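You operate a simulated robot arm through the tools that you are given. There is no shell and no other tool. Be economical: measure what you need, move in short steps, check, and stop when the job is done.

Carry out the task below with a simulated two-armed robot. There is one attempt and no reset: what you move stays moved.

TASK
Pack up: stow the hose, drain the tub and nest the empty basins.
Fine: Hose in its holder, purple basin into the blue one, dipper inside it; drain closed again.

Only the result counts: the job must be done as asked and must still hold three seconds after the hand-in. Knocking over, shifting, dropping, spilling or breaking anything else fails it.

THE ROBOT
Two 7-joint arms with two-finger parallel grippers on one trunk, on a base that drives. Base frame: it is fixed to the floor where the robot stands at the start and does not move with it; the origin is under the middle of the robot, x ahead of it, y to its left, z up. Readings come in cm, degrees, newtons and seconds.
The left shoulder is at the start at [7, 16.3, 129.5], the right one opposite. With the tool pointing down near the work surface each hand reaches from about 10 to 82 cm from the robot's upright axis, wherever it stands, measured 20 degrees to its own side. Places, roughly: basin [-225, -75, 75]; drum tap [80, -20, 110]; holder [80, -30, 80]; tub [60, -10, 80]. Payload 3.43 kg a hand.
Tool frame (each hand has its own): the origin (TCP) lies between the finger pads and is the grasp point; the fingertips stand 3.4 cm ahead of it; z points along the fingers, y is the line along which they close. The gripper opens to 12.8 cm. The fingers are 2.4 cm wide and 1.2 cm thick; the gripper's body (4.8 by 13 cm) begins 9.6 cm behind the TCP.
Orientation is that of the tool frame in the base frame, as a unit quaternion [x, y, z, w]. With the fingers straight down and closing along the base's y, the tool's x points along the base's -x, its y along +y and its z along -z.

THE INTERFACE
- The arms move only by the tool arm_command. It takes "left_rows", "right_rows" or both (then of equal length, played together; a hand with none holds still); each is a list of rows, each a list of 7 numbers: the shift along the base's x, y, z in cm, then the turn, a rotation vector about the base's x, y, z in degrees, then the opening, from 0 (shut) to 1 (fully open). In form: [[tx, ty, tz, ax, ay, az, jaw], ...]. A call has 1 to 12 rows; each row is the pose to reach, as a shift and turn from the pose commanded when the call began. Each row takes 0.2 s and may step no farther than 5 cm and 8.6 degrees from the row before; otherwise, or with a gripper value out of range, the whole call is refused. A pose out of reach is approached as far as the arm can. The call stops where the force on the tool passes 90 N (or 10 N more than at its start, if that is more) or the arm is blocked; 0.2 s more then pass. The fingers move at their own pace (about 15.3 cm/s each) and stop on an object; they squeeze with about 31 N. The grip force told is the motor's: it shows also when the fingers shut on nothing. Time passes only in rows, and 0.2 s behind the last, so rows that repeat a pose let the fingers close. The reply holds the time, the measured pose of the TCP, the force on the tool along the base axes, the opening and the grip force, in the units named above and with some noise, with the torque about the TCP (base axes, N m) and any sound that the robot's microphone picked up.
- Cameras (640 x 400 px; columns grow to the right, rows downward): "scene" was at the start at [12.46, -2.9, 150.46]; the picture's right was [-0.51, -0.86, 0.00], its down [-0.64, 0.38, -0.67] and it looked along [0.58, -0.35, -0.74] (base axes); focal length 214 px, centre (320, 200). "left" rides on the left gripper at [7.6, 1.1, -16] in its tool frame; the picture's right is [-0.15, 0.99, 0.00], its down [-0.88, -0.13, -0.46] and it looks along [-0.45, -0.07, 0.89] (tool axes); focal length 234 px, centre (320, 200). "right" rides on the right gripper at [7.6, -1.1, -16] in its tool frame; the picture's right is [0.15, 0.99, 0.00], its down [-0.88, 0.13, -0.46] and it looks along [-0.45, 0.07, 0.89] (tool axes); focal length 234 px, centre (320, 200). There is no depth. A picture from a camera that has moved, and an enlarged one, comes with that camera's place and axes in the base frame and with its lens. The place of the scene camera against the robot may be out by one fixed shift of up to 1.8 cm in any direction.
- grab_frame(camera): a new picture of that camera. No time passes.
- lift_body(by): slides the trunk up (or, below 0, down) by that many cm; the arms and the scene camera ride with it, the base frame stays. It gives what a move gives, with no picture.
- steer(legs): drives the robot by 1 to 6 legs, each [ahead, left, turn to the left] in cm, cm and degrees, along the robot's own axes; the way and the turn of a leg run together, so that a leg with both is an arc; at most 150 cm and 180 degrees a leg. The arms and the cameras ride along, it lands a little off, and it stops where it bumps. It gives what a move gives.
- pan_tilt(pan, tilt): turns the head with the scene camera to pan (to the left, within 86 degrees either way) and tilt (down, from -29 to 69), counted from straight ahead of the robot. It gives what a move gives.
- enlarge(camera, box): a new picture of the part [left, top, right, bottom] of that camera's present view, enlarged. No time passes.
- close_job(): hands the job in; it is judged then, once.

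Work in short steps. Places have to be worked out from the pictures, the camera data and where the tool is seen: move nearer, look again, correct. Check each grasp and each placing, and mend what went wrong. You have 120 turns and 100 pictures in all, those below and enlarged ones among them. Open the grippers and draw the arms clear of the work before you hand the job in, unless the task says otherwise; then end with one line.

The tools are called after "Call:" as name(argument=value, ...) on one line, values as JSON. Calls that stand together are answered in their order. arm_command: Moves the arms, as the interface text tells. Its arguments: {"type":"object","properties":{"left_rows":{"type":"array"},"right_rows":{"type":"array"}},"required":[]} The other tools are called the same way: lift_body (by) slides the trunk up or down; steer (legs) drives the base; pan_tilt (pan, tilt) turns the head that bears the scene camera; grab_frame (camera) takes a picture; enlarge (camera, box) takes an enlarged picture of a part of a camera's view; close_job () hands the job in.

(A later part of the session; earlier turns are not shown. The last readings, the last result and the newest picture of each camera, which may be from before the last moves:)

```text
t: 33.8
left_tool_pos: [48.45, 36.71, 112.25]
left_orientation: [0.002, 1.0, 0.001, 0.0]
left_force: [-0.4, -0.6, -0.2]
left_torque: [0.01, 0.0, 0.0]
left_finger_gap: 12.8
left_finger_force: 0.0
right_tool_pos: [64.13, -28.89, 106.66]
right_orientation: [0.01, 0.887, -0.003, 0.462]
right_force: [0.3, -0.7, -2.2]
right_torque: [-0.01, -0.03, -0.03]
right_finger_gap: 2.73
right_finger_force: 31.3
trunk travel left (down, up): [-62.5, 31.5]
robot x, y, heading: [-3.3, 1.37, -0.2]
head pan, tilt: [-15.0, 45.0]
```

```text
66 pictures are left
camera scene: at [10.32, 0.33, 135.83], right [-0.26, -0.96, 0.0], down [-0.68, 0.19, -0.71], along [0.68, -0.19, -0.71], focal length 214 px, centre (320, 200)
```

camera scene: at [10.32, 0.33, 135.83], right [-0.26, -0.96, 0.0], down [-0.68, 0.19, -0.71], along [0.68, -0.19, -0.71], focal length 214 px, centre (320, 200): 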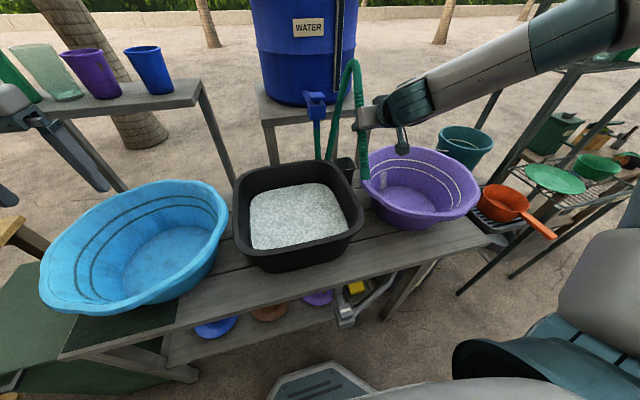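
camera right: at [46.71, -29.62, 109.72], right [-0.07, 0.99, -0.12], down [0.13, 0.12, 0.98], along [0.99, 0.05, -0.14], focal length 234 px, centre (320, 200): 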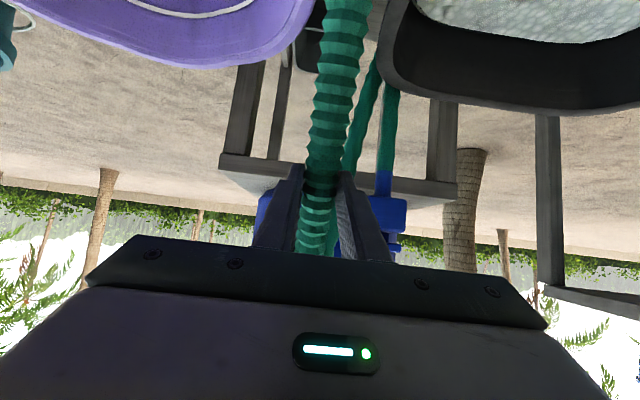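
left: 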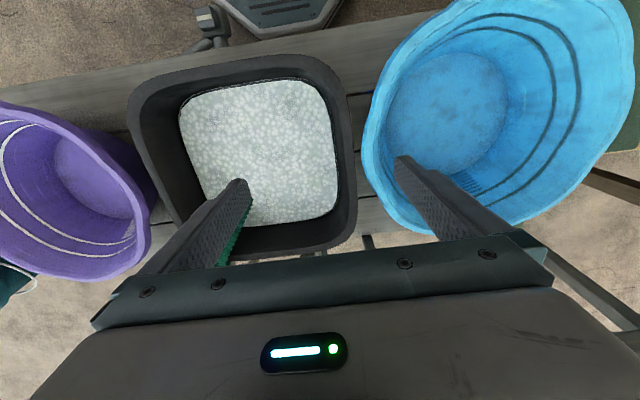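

The hose is on the holder's side of the tap now. I'll pitch the tool to 70° so the end hangs nearly upright and move forward and up, then re-measure the cup.

Call:
arm_command(right_rows=[[2, 0, 1, 0, -4, 0, 0], [4, 0, 2, 0, -8, 0, 0], [6, -0.5, 2, 0, -12, 0, 0], [8, -0.5, 2, 0, -15, 0, 0], [8, -0.5, 2, 0, -15, 0, 0]])

Call:
enlarge(camera="scene", box=[290, 50, 450, 210])

Call:
grab_frame(camera="right")

```text
t: 35.0
left_tool_pos: [48.48, 36.64, 112.25]
left_orientation: [0.001, 1.0, 0.0, 0.0]
left_force: [-0.6, -0.8, -0.8]
left_torque: [0.03, -0.06, 0.02]
left_finger_gap: 12.79
left_finger_force: 0.0
right_tool_pos: [72.28, -29.46, 108.8]
right_orientation: [0.011, 0.819, -0.003, 0.574]
right_force: [-0.7, -1.1, -2.2]
right_torque: [-0.01, 0.0, 0.01]
right_finger_gap: 2.72
right_finger_force: 31.1
trunk travel left (down, up): [-62.5, 31.5]
robot x, y, heading: [-3.28, 1.12, -0.1]
head pan, tilt: [-15.0, 45.0]
```

```text
2.50 times, centred on (370, 130) of scene
camera zoom: at [10.25, 0.29, 135.84], right [-0.26, -0.96, 0.0], down [-0.68, 0.19, -0.71], along [0.68, -0.19, -0.71], focal length 536 px, centre (195, 375)
```

zoom: 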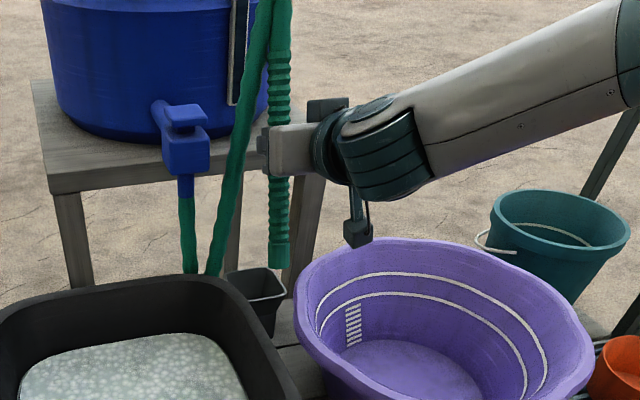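

```text
64 pictures are left
camera right: at [54.55, -30.19, 107.14], right [-0.03, 0.99, -0.13], down [-0.13, 0.12, 0.98], along [0.99, 0.05, 0.12], focal length 234 px, centre (320, 200)
```

right: 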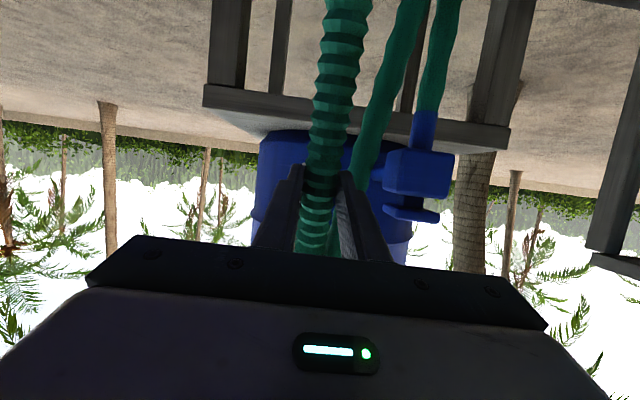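

The cup opening triangulates to [79, -29.8, 82.7] and the hose tip is at about [68.7, -28.9, 93.5]. I'll move it forward over the cup, lower to just above the rim and check.

Call:
arm_command(right_rows=[[2.5, -0.3, 0, 0, 0, 0, 0], [5, -0.6, 0, 0, 0, 0, 0], [7.5, -0.9, -1, 0, 0, 0, 0], [9, -0.9, -3, 0, 0, 0, 0], [9, -0.9, -6, 0, 0, 0, 0], [9, -0.9, -8.5, 0, 0, 0, 0], [9, -0.9, -8.5, 0, 0, 0, 0]])

Call:
enlarge(camera="scene", box=[330, 90, 410, 190])

Call:
grab_frame(camera="left")

```text
t: 36.6
left_tool_pos: [48.57, 36.7, 112.35]
left_orientation: [0.001, 1.0, 0.001, 0.0]
left_force: [0.0, 0.5, 1.0]
left_torque: [0.02, -0.01, 0.05]
left_finger_gap: 12.8
left_finger_force: 0.0
right_tool_pos: [81.33, -30.08, 101.86]
right_orientation: [0.011, 0.824, -0.003, 0.566]
right_force: [-0.4, -1.3, -2.0]
right_torque: [-0.01, -0.04, 0.02]
right_finger_gap: 2.69
right_finger_force: 30.6
right hand out of reach, approached as far as the arm can: row 6, 7
trunk travel left (down, up): [-62.5, 31.5]
robot x, y, heading: [-3.17, 1.37, -0.1]
head pan, tilt: [-15.0, 45.0]
```

```text
4.00 times, centred on (370, 140) of scene
camera zoom: at [10.33, 0.27, 135.83], right [-0.26, -0.96, 0.0], down [-0.68, 0.19, -0.71], along [0.68, -0.19, -0.71], focal length 858 px, centre (120, 440)
```

zoom: 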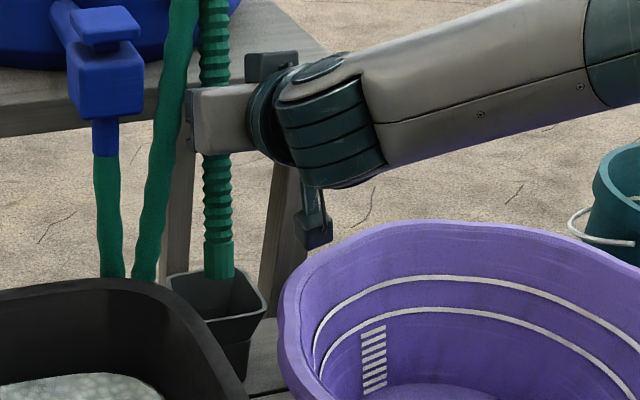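

```text
62 pictures are left
camera left: at [40.97, 37.93, 128.29], right [0.15, 0.99, 0.0], down [0.88, -0.13, 0.46], along [0.45, -0.07, -0.89], focal length 234 px, centre (320, 200)
```

left: 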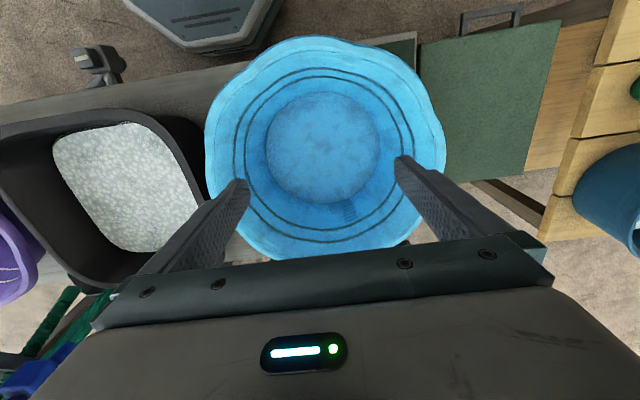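

The tip is over the cup opening and about 4 cm above it; the arm can't go lower, so I'll use the trunk, 6 cm first.

Call:
lift_body(by=-6)

Call:
enlarge(camera="scene", box=[330, 80, 410, 180])

```text
t: 37.6
left_tool_pos: [48.62, 36.75, 106.22]
left_orientation: [0.0, 1.0, 0.0, 0.0]
left_force: [0.7, 0.6, 0.5]
left_torque: [-0.07, 0.04, -0.02]
left_finger_gap: 12.79
left_finger_force: 0.0
right_tool_pos: [81.31, -30.09, 95.94]
right_orientation: [0.011, 0.824, -0.004, 0.567]
right_force: [0.2, 0.2, -1.7]
right_torque: [-0.01, 0.01, 0.02]
right_finger_gap: 2.75
right_finger_force: 31.9
trunk travel left (down, up): [-56.5, 37.5]
robot x, y, heading: [-3.21, 1.52, -0.2]
head pan, tilt: [-15.0, 45.0]
```

```text
4.00 times, centred on (370, 130) of scene
camera zoom: at [10.3, 0.31, 129.84], right [-0.26, -0.96, 0.0], down [-0.68, 0.19, -0.71], along [0.68, -0.19, -0.71], focal length 858 px, centre (120, 480)
```

zoom: 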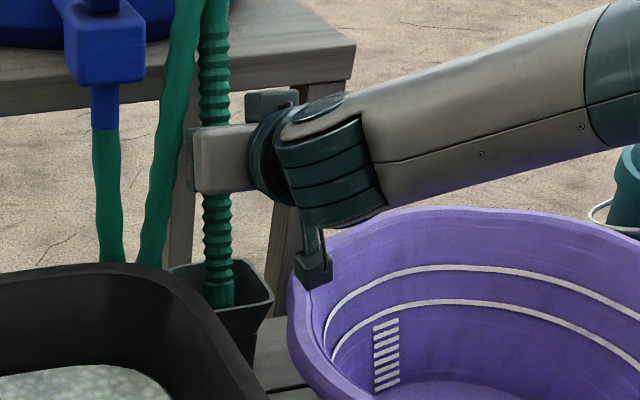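

The tip is entering the cup. My wrist camera hangs close over the purple rim, so I'll lower just 2.5 cm more and then loosen slightly so the hose slides down between the fingers.

Call:
lift_body(by=-2.5)

Call:
enlarge(camera="scene", box=[330, 80, 410, 180])

Call:
grab_frame(camera="right")

```text
t: 38.3
left_tool_pos: [48.61, 36.68, 103.77]
left_orientation: [0.002, 1.0, 0.001, 0.0]
left_force: [-0.2, -1.1, -0.6]
left_torque: [-0.01, 0.02, -0.03]
left_finger_gap: 12.81
left_finger_force: 0.1
right_tool_pos: [81.41, -29.98, 93.34]
right_orientation: [0.011, 0.823, -0.003, 0.567]
right_force: [5.2, 0.4, -4.5]
right_torque: [0.13, -0.96, -0.03]
right_finger_gap: 2.72
right_finger_force: 30.5
trunk travel left (down, up): [-54.0, 40.0]
robot x, y, heading: [-3.19, 1.61, -0.2]
head pan, tilt: [-15.0, 45.0]
```

```text
4.00 times, centred on (370, 130) of scene
camera zoom: at [10.43, 0.3, 127.31], right [-0.26, -0.96, 0.0], down [-0.68, 0.19, -0.71], along [0.68, -0.19, -0.71], focal length 858 px, centre (120, 480)
```

zoom: 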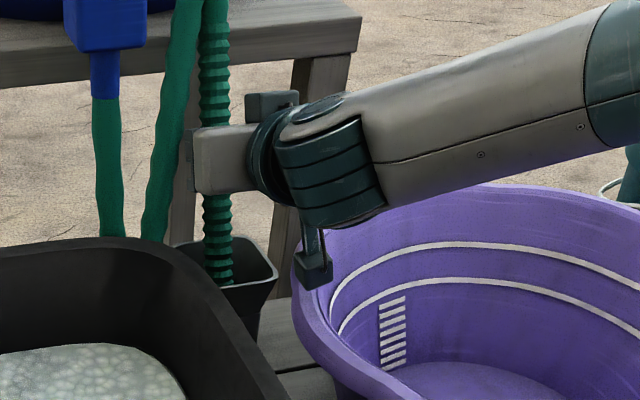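

```text
59 pictures are left
camera right: at [63.72, -30.65, 91.92], right [-0.03, 0.99, -0.13], down [-0.11, 0.13, 0.99], along [0.99, 0.04, 0.1], focal length 234 px, centre (320, 200)
```

right: 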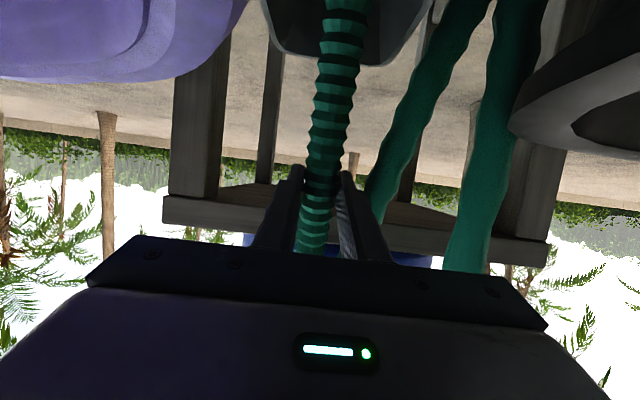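

The tip is inside and lightly touching the cup's near wall. I'll shift 1 cm ahead, then loosen to about 3.8 cm so it slides down guided.

Call:
arm_command(right_rows=[[0.6, 0, 0, 0, 0, 0, 0], [1.2, 0, 0, 0, 0, 0, 0], [1.2, 0, 0, 0, 0, 0, 0.3], [1.2, 0, 0, 0, 0, 0, 0.3], [1.2, 0, 0, 0, 0, 0, 0.3], [1.2, 0, 0, 0, 0, 0, 0.3]])

Call:
grab_frame(camera="right")

Call:
enlarge(camera="scene", box=[290, 0, 450, 180])

```text
t: 39.7
left_tool_pos: [48.55, 36.78, 103.9]
left_orientation: [0.002, 1.0, -0.001, 0.0]
left_force: [0.2, 0.1, 0.6]
left_torque: [0.01, 0.05, -0.03]
left_finger_gap: 12.81
left_finger_force: 0.1
right_tool_pos: [82.41, -29.94, 93.42]
right_orientation: [0.011, 0.824, -0.004, 0.567]
right_force: [0.2, 0.2, 0.7]
right_torque: [-0.04, 0.01, 0.0]
right_finger_gap: 3.85
right_finger_force: 0.0
trunk travel left (down, up): [-54.0, 40.0]
robot x, y, heading: [-3.49, 1.1, -0.3]
head pan, tilt: [-15.0, 45.0]
```

```text
58 pictures are left
camera right: at [64.83, -30.65, 92.05], right [-0.03, 0.99, -0.13], down [-0.11, 0.13, 0.99], along [0.99, 0.04, 0.1], focal length 234 px, centre (320, 200)
```

right: 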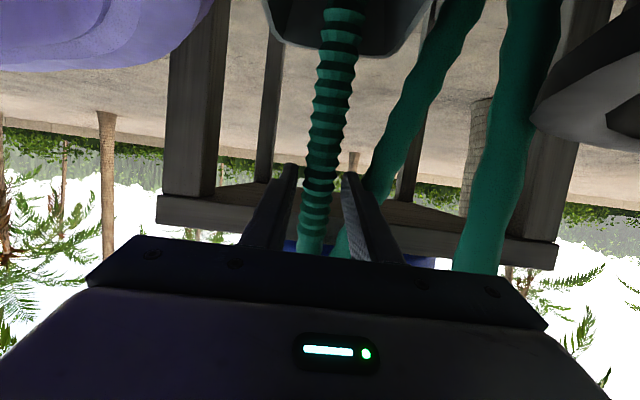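

```text
2.22 times, centred on (370, 90) of scene
camera zoom: at [10.31, 0.33, 127.34], right [-0.26, -0.96, 0.0], down [-0.68, 0.19, -0.71], along [0.68, -0.19, -0.71], focal length 477 px, centre (209, 444)
```

zoom: 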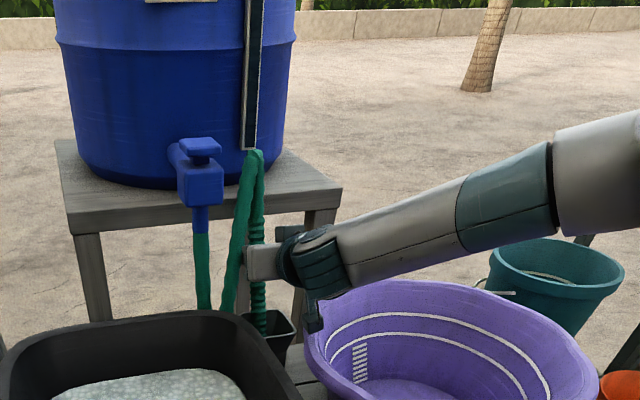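

The hose slid down into the cup and its arch dropped. I'll draw the hand straight back along the fingers and check.

Call:
arm_command(right_rows=[[-1.9, 0, 0.8, 0, 0, 0, 0.35], [-3.8, 0, 1.6, 0, 0, 0, 0.35], [-5.7, 0, 2.6, 0, 0, 0, 0.35], [-7.6, 0, 3.6, 0, 0, 0, 0.35], [-10, 0, 6, 0, 0, 0, 0.35], [-13, 0, 9, 0, 0, 0, 0.35], [-16, 0, 12, 0, 0, 0, 0.35], [-16, 0, 12, 0, 0, 0, 0.35]])

Call:
grab_frame(camera="right")

Call:
enlarge(camera="scene", box=[290, 0, 450, 180])

```text
t: 41.5
left_tool_pos: [48.66, 36.68, 103.67]
left_orientation: [0.001, 1.0, 0.0, 0.0]
left_force: [-0.1, -0.2, 0.2]
left_torque: [-0.02, -0.02, 0.02]
left_finger_gap: 12.81
left_finger_force: 0.0
right_tool_pos: [66.59, -30.0, 105.35]
right_orientation: [0.011, 0.824, -0.004, 0.567]
right_force: [0.4, -0.4, -0.9]
right_torque: [0.06, 0.04, 0.0]
right_finger_gap: 4.47
right_finger_force: 0.1
trunk travel left (down, up): [-54.0, 40.0]
robot x, y, heading: [-3.6, 1.42, -0.4]
head pan, tilt: [-15.0, 45.0]
```

```text
56 pictures are left
camera right: at [48.91, -30.63, 104.01], right [-0.03, 0.99, -0.13], down [-0.11, 0.13, 0.99], along [0.99, 0.04, 0.1], focal length 234 px, centre (320, 200)
```

right: 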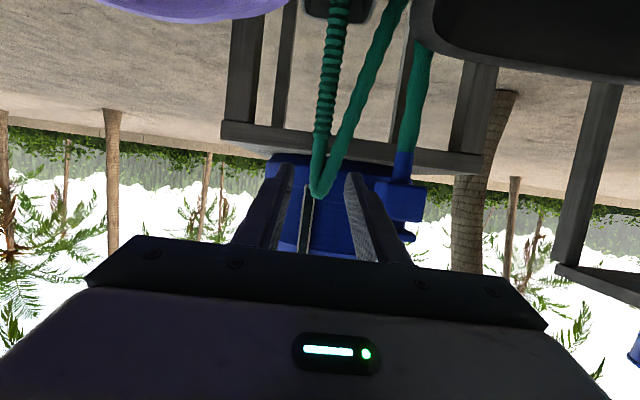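

```text
2.22 times, centred on (370, 90) of scene
camera zoom: at [10.41, 0.32, 127.32], right [-0.26, -0.96, 0.0], down [-0.68, 0.19, -0.71], along [0.68, -0.19, -0.71], focal length 477 px, centre (209, 444)
```

zoom: 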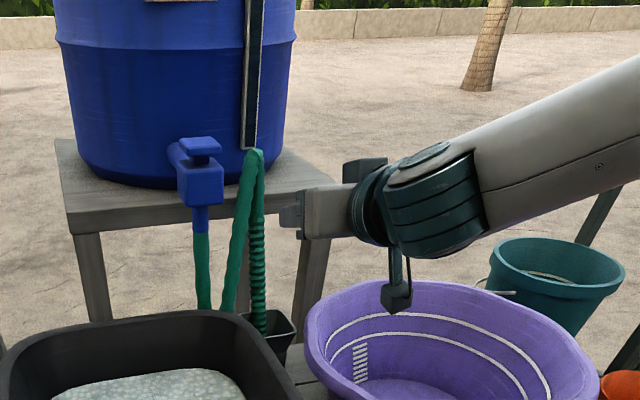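

The hose is stowed in the holder. Next the drain valve at about [29, -13, 69.5]; I'll raise the trunk back and look down at it.

Call:
lift_body(by=20)

Call:
pan_tilt(pan=-25, tilt=69)

Call:
grab_frame(camera="scene")

```text
t: 43.7
left_tool_pos: [48.62, 36.63, 123.71]
left_orientation: [0.002, 1.0, 0.0, 0.0]
left_force: [-0.1, 0.3, -0.9]
left_torque: [-0.02, -0.04, -0.02]
left_finger_gap: 12.8
left_finger_force: 0.0
right_tool_pos: [66.57, -30.02, 125.35]
right_orientation: [0.011, 0.824, -0.004, 0.566]
right_force: [-0.6, 0.3, -0.5]
right_torque: [0.0, 0.01, 0.0]
right_finger_gap: 4.48
right_finger_force: 0.1
trunk travel left (down, up): [-74.0, 20.0]
robot x, y, heading: [-3.14, 1.56, -0.2]
head pan, tilt: [-15.0, 45.0]
```

```text
t: 44.6
left_tool_pos: [48.6, 36.66, 123.71]
left_orientation: [0.001, 1.0, 0.0, 0.001]
left_force: [-0.6, 0.7, 0.0]
left_torque: [0.04, -0.03, -0.03]
left_finger_gap: 12.8
left_finger_force: 0.0
right_tool_pos: [66.58, -29.86, 125.52]
right_orientation: [0.011, 0.824, -0.003, 0.567]
right_force: [-0.4, -0.5, 0.4]
right_torque: [0.01, 0.01, -0.04]
right_finger_gap: 4.47
right_finger_force: 0.1
trunk travel left (down, up): [-74.0, 20.0]
robot x, y, heading: [-3.04, 1.32, -0.2]
head pan, tilt: [-25.0, 68.8]
```

```text
54 pictures are left
camera scene: at [7.51, 0.08, 144.46], right [-0.43, -0.9, 0.0], down [-0.84, 0.4, -0.36], along [0.33, -0.15, -0.93], focal length 214 px, centre (320, 200)
```

scene: 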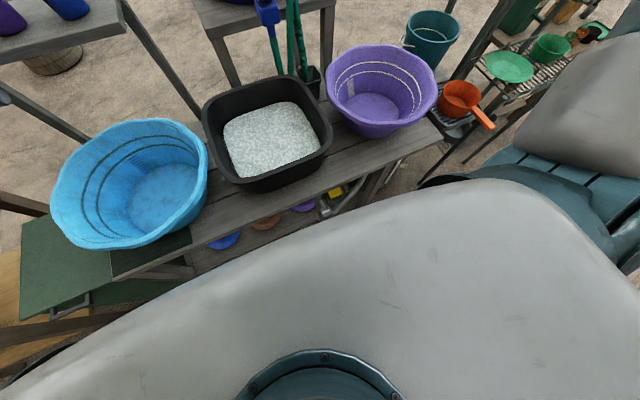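

The chest hides the valve, so I'll back off 30 cm and turn the right hand down to look at it.

Call:
steer(legs=[[-32, 0, 0]])

Call:
pan_tilt(pan=-10, tilt=50)

Call:
arm_command(right_rows=[[-2, 2, -2, 0, 8, 0, 0.35], [-4, 4, -4, 0, 16, 0, 0.2], [-6, 6, -6, 0, 24, 0, 0.1], [-8, 8, -8, 0, 32, 0, 0], [-9, 10, -10, 0, 38, 0, 0], [-10, 12, -12, 0, 44, 0, 0], [-10, 13, -14, 0, 50, 0, 0], [-10, 14, -16, 0, 50, 0, 0]])

Call:
grab_frame(camera="right")

Call:
grab_frame(camera="scene")

```text
t: 46.7
left_tool_pos: [16.43, 37.03, 123.66]
left_orientation: [0.001, 1.0, 0.0, 0.0]
left_force: [0.2, -0.6, -0.1]
left_torque: [0.01, 0.02, 0.02]
left_finger_gap: 12.78
left_finger_force: 0.1
right_tool_pos: [34.62, -29.7, 125.36]
right_orientation: [0.01, 0.824, -0.003, 0.566]
right_force: [0.1, 0.7, 0.5]
right_torque: [0.04, -0.02, -0.01]
right_finger_gap: 4.48
right_finger_force: 0.0
trunk travel left (down, up): [-74.0, 20.0]
robot x, y, heading: [-35.21, 1.73, -0.2]
head pan, tilt: [-25.0, 68.8]
```

```text
t: 47.5
left_tool_pos: [16.37, 36.92, 123.79]
left_orientation: [0.0, 1.0, 0.0, 0.001]
left_force: [-0.6, -0.2, -0.5]
left_torque: [-0.01, -0.04, 0.0]
left_finger_gap: 12.8
left_finger_force: 0.0
right_tool_pos: [34.49, -29.7, 125.42]
right_orientation: [0.01, 0.824, -0.003, 0.566]
right_force: [-0.2, 0.3, 0.6]
right_torque: [0.01, 0.0, -0.03]
right_finger_gap: 4.48
right_finger_force: 0.0
trunk travel left (down, up): [-74.0, 20.0]
robot x, y, heading: [-35.46, 1.6, -0.2]
head pan, tilt: [-10.0, 50.0]
```

```text
t: 49.4
left_tool_pos: [16.53, 36.96, 123.68]
left_orientation: [0.001, 1.0, -0.001, 0.0]
left_force: [-0.1, -0.7, 0.3]
left_torque: [0.01, 0.04, 0.03]
left_finger_gap: 12.8
left_finger_force: 0.0
right_tool_pos: [24.78, -15.64, 109.34]
right_orientation: [0.008, 0.986, -0.008, 0.166]
right_force: [1.0, 0.1, 0.8]
right_torque: [0.0, 0.0, -0.01]
right_finger_gap: 0.01
right_finger_force: 30.9
trunk travel left (down, up): [-74.0, 20.0]
robot x, y, heading: [-34.9, 1.32, -0.1]
head pan, tilt: [-10.0, 50.0]
```

```text
53 pictures are left
camera right: at [12.2, -16.26, 122.05], right [-0.12, 0.99, -0.06], down [0.69, 0.13, 0.72], along [0.72, 0.05, -0.7], focal length 234 px, centre (320, 200)
```

right: 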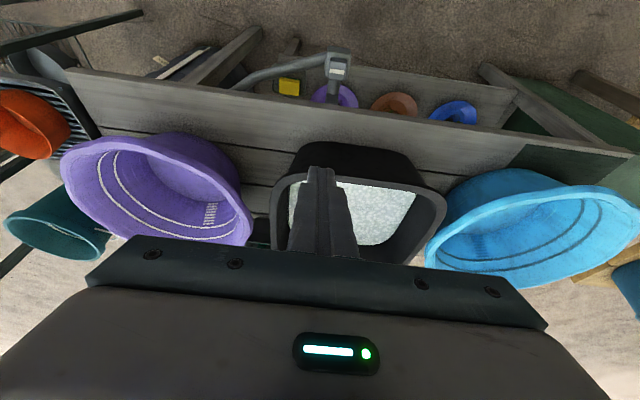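

```text
52 pictures are left
camera scene: at [-21.94, 1.26, 146.64], right [-0.18, -0.98, 0.0], down [-0.75, 0.13, -0.64], along [0.63, -0.11, -0.77], focal length 214 px, centre (320, 200)
```

scene: 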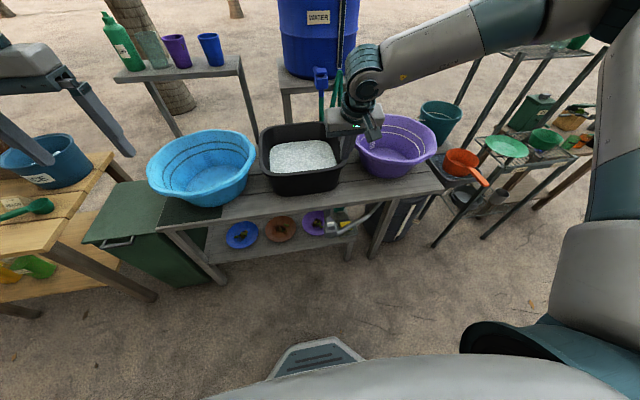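

Call:
enlarge(camera="right", box=[220, 30, 380, 130])

Call:
enlarge(camera="scene", box=[280, 180, 400, 260])

```text
4.00 times, centred on (300, 80) of right
camera zoom: at [12.2, -16.26, 122.05], right [-0.12, 0.99, -0.06], down [0.69, 0.13, 0.72], along [0.72, 0.05, -0.7], focal length 937 px, centre (400, 680)
```

zoom: 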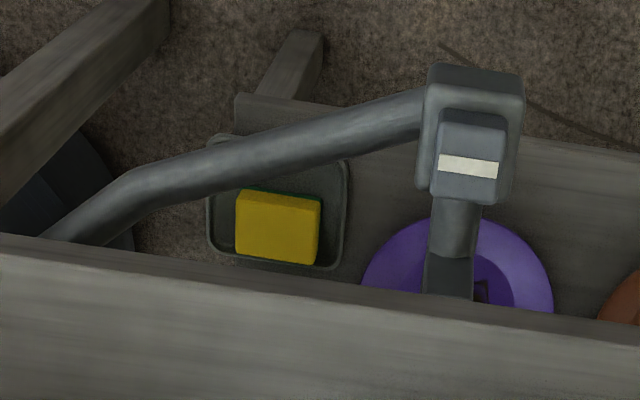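

```text
5.00 times, centred on (340, 220) of scene
camera zoom: at [-21.94, 1.26, 146.64], right [-0.18, -0.98, 0.0], down [-0.75, 0.13, -0.64], along [0.63, -0.11, -0.77], focal length 1072 px, centre (220, 100)
```

zoom: 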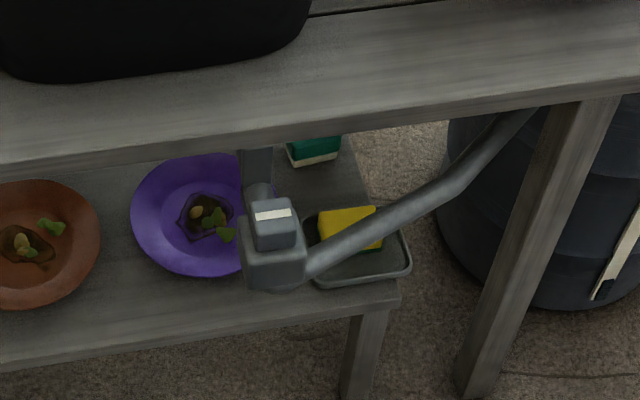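

The valve is a box with a striped tab on top, at [28.4, -13.5, 68.7]. I need a lower side view to understand how it operates, so I'll pitch the right hand forward and lower it.

Call:
arm_command(right_rows=[[-3, 1, -2, 0, -8, 0, 0], [-6, 2, -5, 0, -16, 0, 0], [-9, 3, -8, 0, -24, 0, 0], [-12, 4, -11, 0, -32, 0, 0], [-13, 5, -15, 0, -40, 0, 0], [-13, 6, -19, 0, -48, 0, 0], [-13, 6, -22, 0, -50, 0, 0], [-13, 6, -22, 0, -50, 0, 0]])

Call:
grab_frame(camera="right")

```text
t: 51.1
left_tool_pos: [16.41, 36.94, 123.68]
left_orientation: [0.001, 1.0, 0.0, 0.0]
left_force: [0.4, -0.1, -0.1]
left_torque: [-0.01, 0.01, 0.0]
left_finger_gap: 12.8
left_finger_force: 0.1
right_tool_pos: [22.46, -19.06, 107.31]
right_orientation: [0.019, 0.851, -0.018, 0.524]
right_force: [-0.2, 0.3, -1.3]
right_torque: [-0.01, -0.01, 0.03]
right_finger_gap: 0.02
right_finger_force: 30.7
right hand out of reach, approached as far as the arm can: row 2, 3, 4, 5, 6, 7, 8
trunk travel left (down, up): [-74.0, 20.0]
robot x, y, heading: [-35.04, 1.46, -0.0]
head pan, tilt: [-10.0, 50.0]
```

```text
49 pictures are left
camera right: at [4.79, -19.22, 107.77], right [-0.02, 0.99, -0.14], down [-0.01, 0.14, 0.99], along [1.0, 0.02, 0.0], focal length 234 px, centre (320, 200)
```

right: 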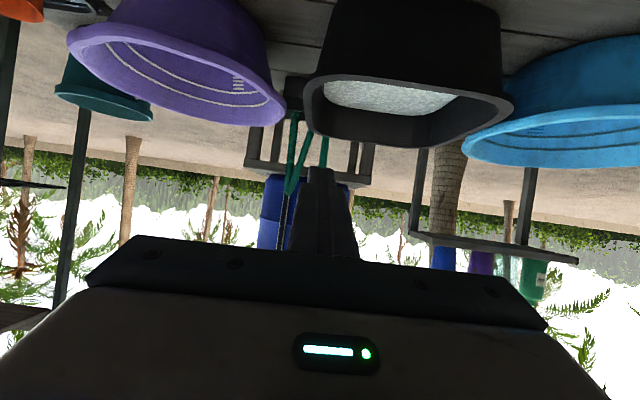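

The view is level now; lowering the trunk 25 cm gives a side view of the valve from the same pose.

Call:
lift_body(by=-25)

Call:
grab_frame(camera="right")

```text
t: 53.7
left_tool_pos: [16.35, 36.9, 98.73]
left_orientation: [0.001, 1.0, 0.0, 0.0]
left_force: [0.4, 1.1, -0.4]
left_torque: [0.03, -0.04, -0.03]
left_finger_gap: 12.79
left_finger_force: 0.0
right_tool_pos: [22.55, -19.11, 82.39]
right_orientation: [0.019, 0.851, -0.017, 0.525]
right_force: [0.5, 0.9, -0.1]
right_torque: [-0.02, -0.01, 0.02]
right_finger_gap: 0.0
right_finger_force: 31.0
trunk travel left (down, up): [-49.0, 45.0]
robot x, y, heading: [-35.34, 1.34, -0.1]
head pan, tilt: [-10.0, 50.0]
```

```text
48 pictures are left
camera right: at [4.79, -19.21, 82.78], right [-0.02, 0.99, -0.14], down [0.0, 0.14, 0.99], along [1.0, 0.02, 0.0], focal length 234 px, centre (320, 200)
```

right: 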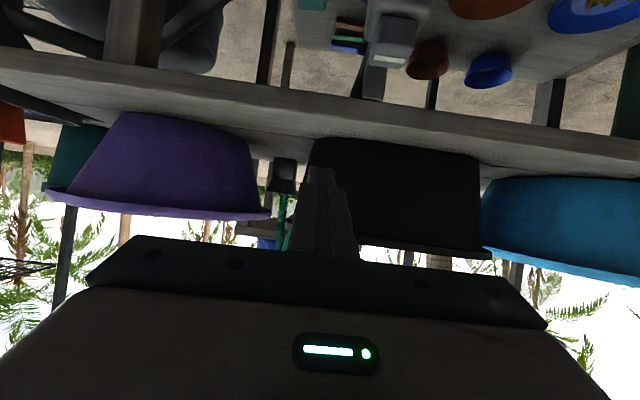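

Call:
enlarge(camera="right", box=[330, 0, 460, 110])

```text
3.64 times, centred on (395, 55) of right
camera zoom: at [4.79, -19.21, 82.78], right [-0.02, 0.99, -0.14], down [0.0, 0.14, 0.99], along [1.0, 0.02, 0.0], focal length 852 px, centre (47, 727)
```

zoom: 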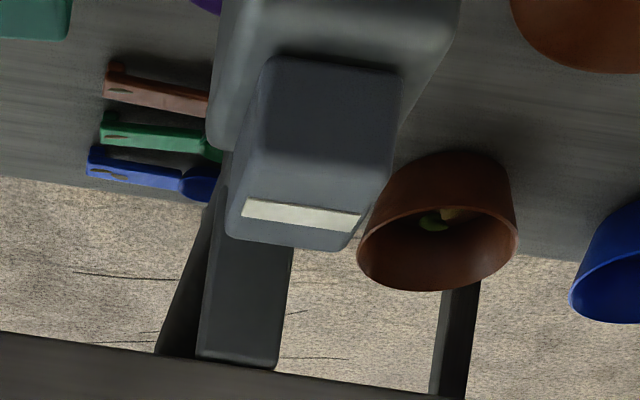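

The tab is a block (about 4 cm) sitting at the table-side end of the valve box, likely a slide or a push/turn knob. I'll grasp it with the tool pointing down and test gently; first I'll raise the trunk and turn the hand down.

Call:
lift_body(by=25)

Call:
arm_command(right_rows=[[0, 0.5, 0, 0, 8, 0, 0.2], [1, 1, 0, 0, 16, 0, 0.4], [1.5, 1.5, 0, 0, 24, 0, 0.6], [2, 2, -2, 0, 32, 0, 0.62], [3, 3, -4, 0, 40, 0, 0.62], [4, 4, -6, 0, 48, 0, 0.62], [5, 5, -8, 0, 56, 0, 0.62], [6, 5.5, -12, 0, 63, 0, 0.62], [6.5, 5.6, -16, 0, 63, 0, 0.62], [6.5, 5.6, -20, 0, 63, 0, 0.62], [6.5, 5.6, -22, 0, 63, 0, 0.62], [6.5, 5.6, -22, 0, 63, 0, 0.62]])

Call:
grab_frame(camera="right")

```text
t: 56.3
left_tool_pos: [16.38, 36.95, 123.74]
left_orientation: [0.0, 1.0, 0.0, 0.001]
left_force: [1.0, 0.3, 0.0]
left_torque: [-0.01, -0.01, 0.01]
left_finger_gap: 12.81
left_finger_force: 0.1
right_tool_pos: [22.54, -19.11, 107.36]
right_orientation: [0.019, 0.851, -0.018, 0.525]
right_force: [0.1, 0.6, -0.2]
right_torque: [0.01, 0.0, -0.01]
right_finger_gap: 0.0
right_finger_force: 31.1
trunk travel left (down, up): [-74.0, 20.0]
robot x, y, heading: [-35.14, 1.59, -0.2]
head pan, tilt: [-10.0, 50.0]
```

```text
t: 58.9
left_tool_pos: [16.4, 36.92, 123.82]
left_orientation: [0.001, 1.0, 0.0, 0.001]
left_force: [-0.3, -0.8, 0.6]
left_torque: [-0.01, -0.02, -0.01]
left_finger_gap: 12.82
left_finger_force: 0.1
right_tool_pos: [22.3, -23.02, 95.04]
right_orientation: [0.008, 1.0, -0.024, 0.003]
right_force: [0.2, -0.1, -0.5]
right_torque: [0.0, -0.01, 0.0]
right_finger_gap: 7.95
right_finger_force: 0.0
right hand out of reach, approached as far as the arm can: row 6, 7, 8, 9, 10, 11, 12
trunk travel left (down, up): [-74.0, 20.0]
robot x, y, heading: [-35.36, 1.28, -0.4]
head pan, tilt: [-10.0, 50.0]
```

```text
46 pictures are left
camera right: at [14.56, -23.12, 111.04], right [-0.13, 0.99, -0.05], down [0.88, 0.14, 0.45], along [0.46, 0.02, -0.89], focal length 234 px, centre (320, 200)
```

right: 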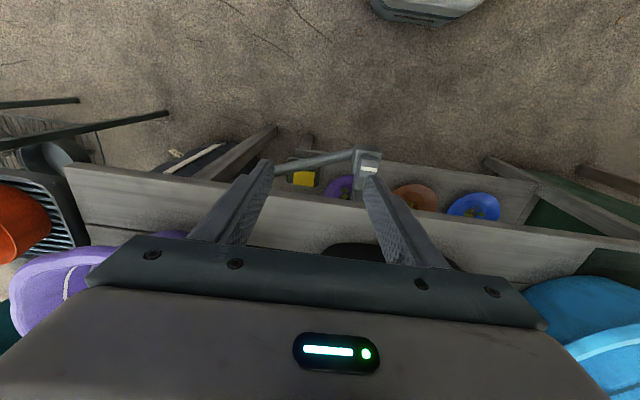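

The hand is pointing down but stopped short. I'll command it again to above the valve.

Call:
arm_command(right_rows=[[2.2, 3, 0, 0, 0, 0, 0.62], [4.4, 6, 0, 0, 0, 0, 0.62], [6.7, 9.5, 0, 0, 0, 0, 0.62], [6.7, 9.5, -4, 0, 0, 0, 0.62], [6.7, 9.5, -8, 0, 0, 0, 0.62], [6.7, 9.5, -8, 0, 0, 0, 0.62]])

Call:
grab_frame(camera="right")

```text
t: 60.3
left_tool_pos: [16.42, 36.84, 123.73]
left_orientation: [0.0, 1.0, 0.0, 0.0]
left_force: [0.1, -0.8, 0.0]
left_torque: [-0.02, -0.04, 0.01]
left_finger_gap: 12.8
left_finger_force: 0.1
right_tool_pos: [22.5, -22.57, 95.67]
right_orientation: [0.007, 1.0, -0.025, 0.003]
right_force: [0.8, -0.3, -0.7]
right_torque: [-0.04, -0.01, -0.03]
right_finger_gap: 7.95
right_finger_force: 0.0
right hand out of reach, approached as far as the arm can: row 1, 2, 3, 4, 5, 6
trunk travel left (down, up): [-74.0, 20.0]
robot x, y, heading: [-35.28, 1.43, 0.1]
head pan, tilt: [-10.0, 50.0]
```

```text
45 pictures are left
camera right: at [14.82, -22.75, 111.65], right [-0.13, 0.99, -0.05], down [0.88, 0.14, 0.45], along [0.46, 0.02, -0.89], focal length 234 px, centre (320, 200)
```

right: 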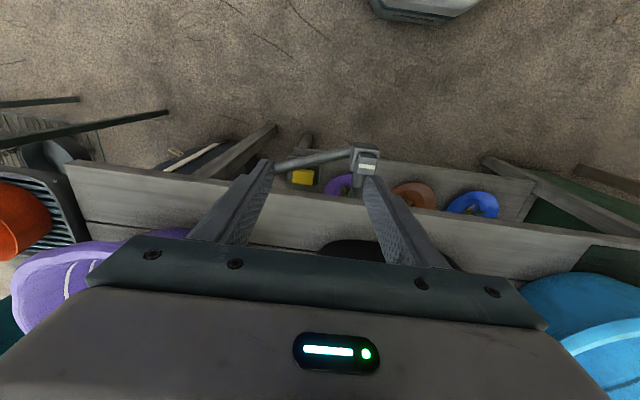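

The arm seems stuck in an awkward configuration. I'll look at it from the head before choosing a way out.

Call:
grab_frame(camera="scene")

Call:
arm_command(right_rows=[[-1, -2, 4, 0, 0, 0, 0.62], [-2, -4, 8, 0, 0, 0, 0.62], [-4, -7, 11, 0, 0, 0, 0.62], [-6, -10, 14, 0, 0, 0, 0.62], [-8, -13, 17, 0, 0, 0, 0.62], [-9, -16, 20, 0, 0, 0, 0.62], [-9, -16, 22, 0, 0, 0, 0.62]])

```text
44 pictures are left
camera scene: at [-22.03, 1.29, 146.65], right [-0.18, -0.98, 0.0], down [-0.75, 0.13, -0.64], along [0.63, -0.11, -0.77], focal length 214 px, centre (320, 200)
```

scene: 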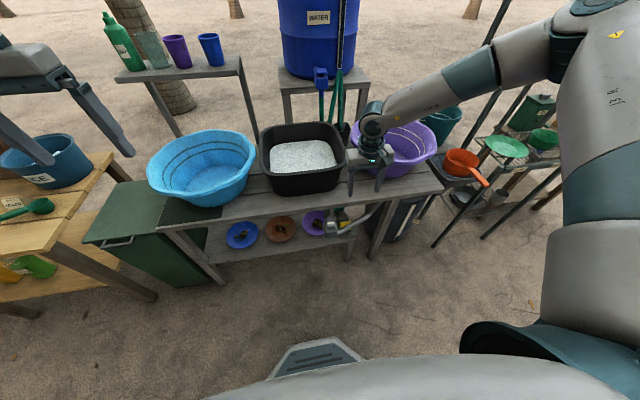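

```text
t: 61.9
left_tool_pos: [16.36, 37.0, 123.76]
left_orientation: [0.001, 1.0, -0.001, 0.0]
left_force: [0.3, -0.2, -0.1]
left_torque: [-0.01, -0.02, -0.03]
left_finger_gap: 12.81
left_finger_force: 0.0
right_tool_pos: [13.61, -38.37, 117.37]
right_orientation: [0.007, 1.0, -0.025, 0.002]
right_force: [0.5, -0.8, -0.5]
right_torque: [-0.04, -0.02, 0.01]
right_finger_gap: 7.94
right_finger_force: 0.0
trunk travel left (down, up): [-74.0, 20.0]
robot x, y, heading: [-34.89, 1.57, 0.1]
head pan, tilt: [-10.0, 50.0]
```

The elbow is high and reaching inward is limited, so I'll drive left 23 cm so the valve lies on the right arm's natural side.

Call:
steer(legs=[[6, 23, 0]])

Call:
arm_command(right_rows=[[2, 0.5, -4, 0, 0, 0, 0.62], [4, 1, -8, 0, 0, 0, 0.62], [6, 1.5, -12, 0, 0, 0, 0.62], [7, 1.8, -16, 0, 0, 0, 0.62], [8, 2, -20, 0, 0, 0, 0.62], [9, 2, -24, 0, 0, 0, 0.62], [9, 2, -28, 0, 0, 0, 0.62], [9, 2, -30, 0, 0, 0, 0.62], [9, 2, -30, 0, 0, 0, 0.62]])

Call:
grab_frame(camera="right")

```text
t: 63.7
left_tool_pos: [22.44, 59.58, 123.83]
left_orientation: [0.003, 1.0, 0.001, 0.0]
left_force: [0.1, 1.2, -0.3]
left_torque: [0.01, 0.01, -0.01]
left_finger_gap: 12.81
left_finger_force: 0.1
right_tool_pos: [19.55, -15.77, 117.4]
right_orientation: [0.008, 1.0, -0.025, 0.003]
right_force: [0.6, -1.1, -0.3]
right_torque: [0.0, 0.01, -0.02]
right_finger_gap: 7.94
right_finger_force: 0.1
trunk travel left (down, up): [-74.0, 20.0]
robot x, y, heading: [-29.4, 24.16, -0.6]
head pan, tilt: [-10.0, 50.0]
```

```text
t: 65.7
left_tool_pos: [22.51, 59.71, 123.72]
left_orientation: [0.002, 1.0, 0.0, 0.0]
left_force: [-0.2, -0.3, -0.3]
left_torque: [0.03, 0.0, 0.01]
left_finger_gap: 12.79
left_finger_force: 0.0
right_tool_pos: [28.7, -13.69, 87.25]
right_orientation: [0.008, 1.0, -0.024, 0.002]
right_force: [-0.8, 0.3, 0.2]
right_torque: [0.03, -0.03, 0.02]
right_finger_gap: 7.95
right_finger_force: 0.1
trunk travel left (down, up): [-74.0, 20.0]
robot x, y, heading: [-29.26, 24.51, -0.4]
head pan, tilt: [-10.0, 50.0]
```

```text
43 pictures are left
camera right: at [20.87, -13.74, 103.28], right [-0.13, 0.99, -0.05], down [0.88, 0.14, 0.45], along [0.46, 0.02, -0.89], focal length 234 px, centre (320, 200)
```

right: 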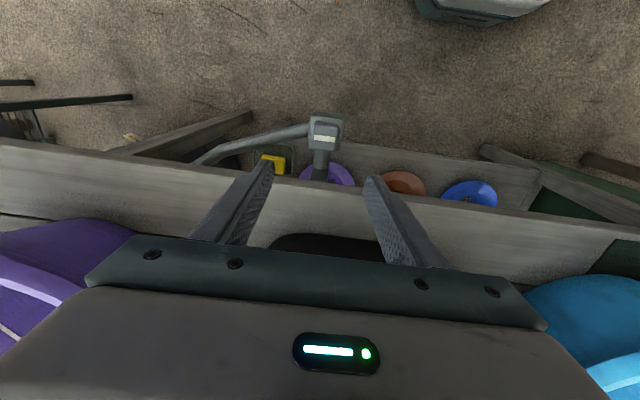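

The hand is directly above the valve tab (tab at [28.5, -13.8]). I'll descend 15 cm and look.

Call:
arm_command(right_rows=[[0.2, 0, -4, 0, 0, 0, 0.62], [0.3, 0, -8, 0, 0, 0, 0.62], [0.3, 0, -12, 0, 0, 0, 0.62], [0.3, 0, -15, 0, 0, 0, 0.62], [0.3, 0, -15, 0, 0, 0, 0.62]])

Call:
enlarge(camera="right", box=[230, 60, 430, 220])

```text
t: 66.9
left_tool_pos: [22.38, 59.73, 123.81]
left_orientation: [0.002, 1.0, 0.0, 0.001]
left_force: [-0.6, -0.5, 0.6]
left_torque: [-0.01, 0.02, -0.01]
left_finger_gap: 12.8
left_finger_force: 0.1
right_tool_pos: [24.75, -16.09, 83.53]
right_orientation: [0.008, 1.0, -0.024, 0.003]
right_force: [-1.1, 0.4, 0.4]
right_torque: [-0.02, -0.01, -0.03]
right_finger_gap: 7.93
right_finger_force: 0.0
right hand out of reach, approached as far as the arm can: row 1, 2, 3, 4, 5
trunk travel left (down, up): [-74.0, 20.0]
robot x, y, heading: [-29.23, 24.13, -0.1]
head pan, tilt: [-10.0, 50.0]
```

```text
2.50 times, centred on (330, 140) of right
camera zoom: at [17.03, -16.25, 99.47], right [-0.13, 0.99, -0.05], down [0.88, 0.14, 0.45], along [0.46, 0.02, -0.89], focal length 585 px, centre (295, 350)
```

zoom: 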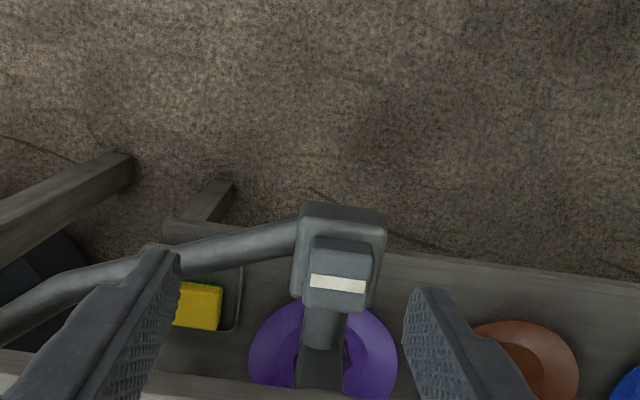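

It's at the limit again; I'll recentre over the tab and use the trunk to go down.

Call:
arm_command(right_rows=[[2, 1, 2, 0, 0, 0, 0.62], [4.2, 2.3, 4, 0, 0, 0, 0.62], [4.2, 2.3, 4, 0, 0, 0, 0.62]])

Call:
lift_body(by=-13)

Call:
enlarge(camera="right", box=[230, 60, 430, 220])

```text
t: 67.7
left_tool_pos: [22.5, 59.72, 123.73]
left_orientation: [0.002, 1.0, 0.001, 0.0]
left_force: [-0.2, -0.4, 0.5]
left_torque: [0.0, 0.0, -0.02]
left_finger_gap: 12.8
left_finger_force: 0.1
right_tool_pos: [28.95, -13.98, 87.37]
right_orientation: [0.008, 1.0, -0.024, 0.003]
right_force: [-0.3, 0.1, -0.4]
right_torque: [-0.03, -0.01, -0.01]
right_finger_gap: 7.91
right_finger_force: 0.0
trunk travel left (down, up): [-74.0, 20.0]
robot x, y, heading: [-28.87, 24.46, -0.2]
head pan, tilt: [-10.0, 50.0]
```

```text
t: 69.2
left_tool_pos: [22.55, 59.68, 110.82]
left_orientation: [0.002, 1.0, 0.0, 0.001]
left_force: [0.1, 0.2, 0.1]
left_torque: [-0.02, -0.04, 0.0]
left_finger_gap: 12.8
left_finger_force: 0.0
right_tool_pos: [28.9, -13.92, 74.52]
right_orientation: [0.008, 1.0, -0.025, 0.003]
right_force: [-0.2, 0.1, 0.6]
right_torque: [0.0, 0.02, -0.02]
right_finger_gap: 7.94
right_finger_force: 0.1
trunk travel left (down, up): [-61.0, 33.0]
robot x, y, heading: [-29.31, 24.29, -0.2]
head pan, tilt: [-10.0, 50.0]
```

```text
2.50 times, centred on (330, 140) of right
camera zoom: at [21.28, -14.0, 90.37], right [-0.13, 0.99, -0.05], down [0.88, 0.14, 0.45], along [0.46, 0.02, -0.89], focal length 585 px, centre (295, 350)
```

zoom: 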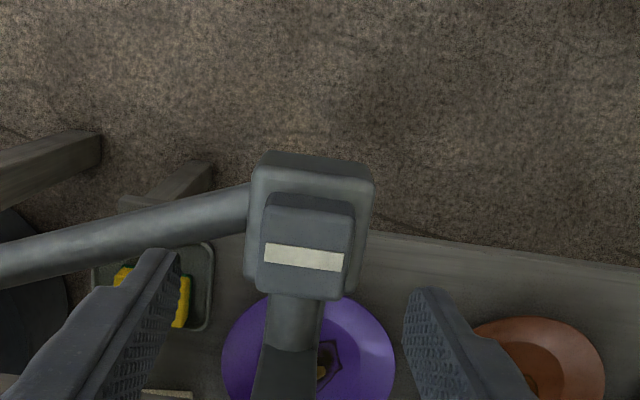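

The tab stands centred on the box, between the fingers. I'll lower 4.7 cm more with the trunk and close on it.

Call:
lift_body(by=-4.7)

Call:
arm_command(right_rows=[[-0.3, 0, 0, 0, 0, 0, 0.5], [-0.3, 0, 0, 0, 0, 0, 0.3], [-0.3, 0, 0, 0, 0, 0, 0], [-0.3, 0, 0, 0, 0, 0, 0]])

Call:
enlarge(camera="right", box=[230, 60, 430, 220])

```text
t: 70.1
left_tool_pos: [22.42, 59.82, 105.97]
left_orientation: [0.001, 1.0, 0.001, 0.001]
left_force: [-0.7, -1.5, 0.9]
left_torque: [-0.04, -0.01, 0.04]
left_finger_gap: 12.79
left_finger_force: 0.1
right_tool_pos: [29.01, -13.94, 69.63]
right_orientation: [0.008, 1.0, -0.024, 0.002]
right_force: [0.2, 0.1, 0.5]
right_torque: [0.01, -0.02, 0.01]
right_finger_gap: 7.96
right_finger_force: 0.2
trunk travel left (down, up): [-56.3, 37.7]
robot x, y, heading: [-29.35, 24.42, -0.3]
head pan, tilt: [-10.0, 50.0]
```

```text
t: 71.1
left_tool_pos: [22.46, 59.85, 106.05]
left_orientation: [0.001, 1.0, 0.0, 0.0]
left_force: [0.0, -1.0, 0.0]
left_torque: [0.0, -0.01, 0.01]
left_finger_gap: 12.8
left_finger_force: 0.0
right_tool_pos: [28.75, -13.71, 69.72]
right_orientation: [0.007, 1.0, -0.025, 0.002]
right_force: [-1.1, 6.7, -2.0]
right_torque: [0.89, -0.2, 0.57]
right_finger_gap: 3.82
right_finger_force: 45.2
trunk travel left (down, up): [-56.3, 37.7]
robot x, y, heading: [-29.36, 24.09, -0.1]
head pan, tilt: [-10.0, 50.0]
```

```text
2.50 times, centred on (330, 140) of right
camera zoom: at [21.02, -13.89, 85.65], right [-0.13, 0.99, -0.05], down [0.88, 0.14, 0.45], along [0.46, 0.02, -0.89], focal length 585 px, centre (295, 350)
```

zoom: 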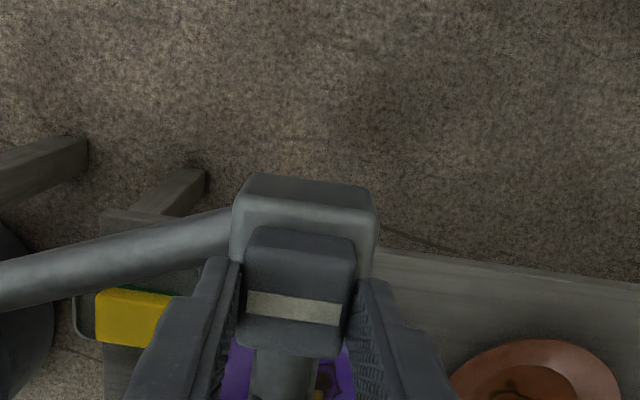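

Holding the tab (3.8 cm). First test: a gentle pull of 1 cm toward me.

Call:
arm_command(right_rows=[[-0.3, 0, 0, 0, 0, 0, 0], [-0.6, 0, 0, 0, 0, 0, 0], [-1, 0, 0, 0, 0, 0, 0]])

```text
t: 71.9
left_tool_pos: [22.75, 59.8, 105.86]
left_orientation: [0.001, 1.0, 0.0, -0.001]
left_force: [0.5, -0.3, 0.5]
left_torque: [-0.01, 0.0, -0.01]
left_finger_gap: 12.79
left_finger_force: 0.2
right_tool_pos: [28.4, -13.8, 69.66]
right_orientation: [0.007, 1.0, -0.023, 0.006]
right_force: [32.6, 3.3, -1.9]
right_torque: [0.63, -1.0, 0.74]
right_finger_gap: 3.85
right_finger_force: 44.9
trunk travel left (down, up): [-56.3, 37.7]
robot x, y, heading: [-29.03, 24.36, -0.4]
head pan, tilt: [-10.0, 50.0]
```

It resists in that direction (33 N). I'll return and try lifting 1 cm.

Call:
arm_command(right_rows=[[0.5, 0, 0, 0, 0, 0, 0], [1, 0, 0, 0, 0, 0, 0], [1, 0, 0.5, 0, 0, 0, 0], [1, 0, 1, 0, 0, 0, 0]])

```text
t: 72.9
left_tool_pos: [22.66, 59.75, 105.93]
left_orientation: [0.001, 1.0, 0.0, -0.001]
left_force: [-1.0, 0.3, -0.3]
left_torque: [-0.04, -0.05, 0.02]
left_finger_gap: 12.8
left_finger_force: 0.0
right_tool_pos: [28.41, -13.74, 70.25]
right_orientation: [0.007, 1.0, -0.024, -0.003]
right_force: [-0.7, 25.8, -41.6]
right_torque: [0.54, 1.67, 0.85]
right_finger_gap: 3.75
right_finger_force: 44.1
trunk travel left (down, up): [-56.3, 37.7]
robot x, y, heading: [-29.4, 24.24, -0.5]
head pan, tilt: [-10.0, 50.0]
```

Lifting resists too (42 N). I'll return and test a small twist about the vertical.

Call:
arm_command(right_rows=[[0, 0, -0.6, 0, 0, 0, 0], [0.2, 0, -1, 0, 0, 0, 0], [0.2, 0, -1, 0, 0, 4, 0], [0.2, 0, -1, 0, 0, 8, 0], [0.2, 0, -1, 0, 0, 8, 0]])

Call:
enlarge(camera="right", box=[230, 60, 430, 220])

```text
t: 74.1
left_tool_pos: [22.02, 59.86, 106.27]
left_orientation: [0.002, 1.0, -0.002, 0.002]
left_force: [0.3, 0.1, 0.3]
left_torque: [0.0, 0.01, 0.01]
left_finger_gap: 12.82
left_finger_force: 0.0
right_tool_pos: [28.71, -13.74, 70.13]
right_orientation: [-0.062, 0.998, -0.026, 0.007]
right_force: [-21.3, 12.6, 29.1]
right_torque: [0.81, 0.65, -0.03]
right_finger_gap: 3.82
right_finger_force: 44.9
trunk travel left (down, up): [-56.3, 37.7]
robot x, y, heading: [-29.44, 24.24, -0.1]
head pan, tilt: [-10.0, 50.0]
```

```text
2.50 times, centred on (330, 140) of right
camera zoom: at [21.01, -14.88, 86.03], right [-0.27, 0.96, -0.05], down [0.85, 0.26, 0.46], along [0.45, 0.08, -0.89], focal length 585 px, centre (295, 350)
```

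zoom: 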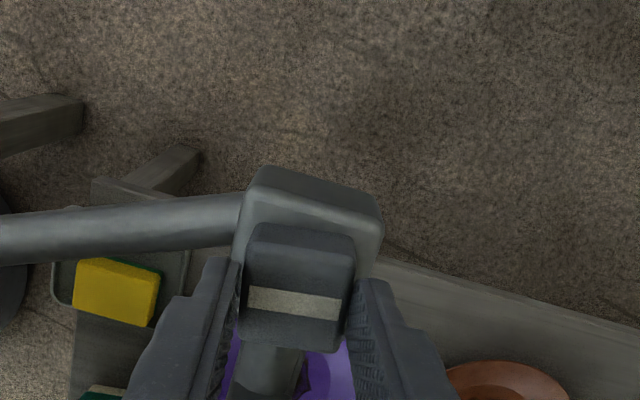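

The tab turned with the hand at almost no torque: it's a quarter-turn knob. I'll relax the side loads and turn on by 40°.

Call:
arm_command(right_rows=[[-0.3, 0.1, 0.5, 0, 0, 8, 0], [-0.3, 0.1, 0.5, 0, 0, 16, 0], [-0.3, 0.1, 0.5, 0, 0, 24, 0], [-0.3, 0.1, 0.5, 0, 0, 32, 0], [-0.3, 0.1, 0.5, 0, 0, 40, 0], [-0.3, 0.1, 0.5, 0, 0, 40, 0]])

Call:
enlarge(camera="right", box=[230, 60, 430, 220])

```text
t: 75.5
left_tool_pos: [23.07, 59.23, 106.02]
left_orientation: [0.002, 1.0, 0.002, -0.002]
left_force: [-0.3, 0.4, -0.5]
left_torque: [0.0, -0.02, 0.0]
left_finger_gap: 12.81
left_finger_force: 0.0
right_tool_pos: [28.49, -13.69, 70.09]
right_orientation: [-0.395, 0.918, -0.035, 0.023]
right_force: [63.2, -56.0, 16.4]
right_torque: [-1.83, -1.67, -0.05]
right_finger_gap: 3.84
right_finger_force: 45.4
right hand out of reach, approached as far as the arm can: row 5, 6
trunk travel left (down, up): [-56.3, 37.7]
robot x, y, heading: [-29.11, 24.31, -0.2]
head pan, tilt: [-10.0, 50.0]
```

```text
2.50 times, centred on (330, 140) of right
camera zoom: at [23.0, -19.2, 86.0], right [-0.82, 0.57, -0.08], down [0.48, 0.75, 0.46], along [0.32, 0.33, -0.89], focal length 585 px, centre (295, 350)
```

zoom: 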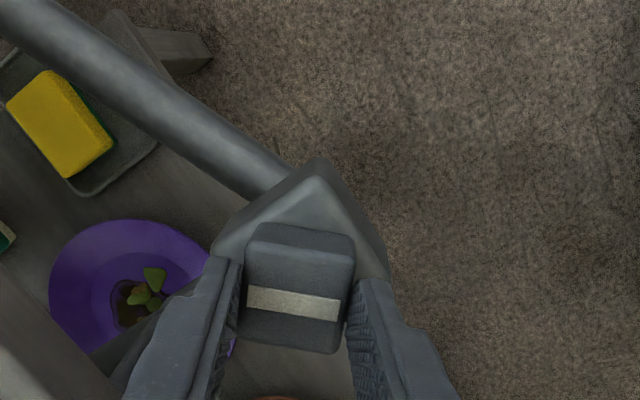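

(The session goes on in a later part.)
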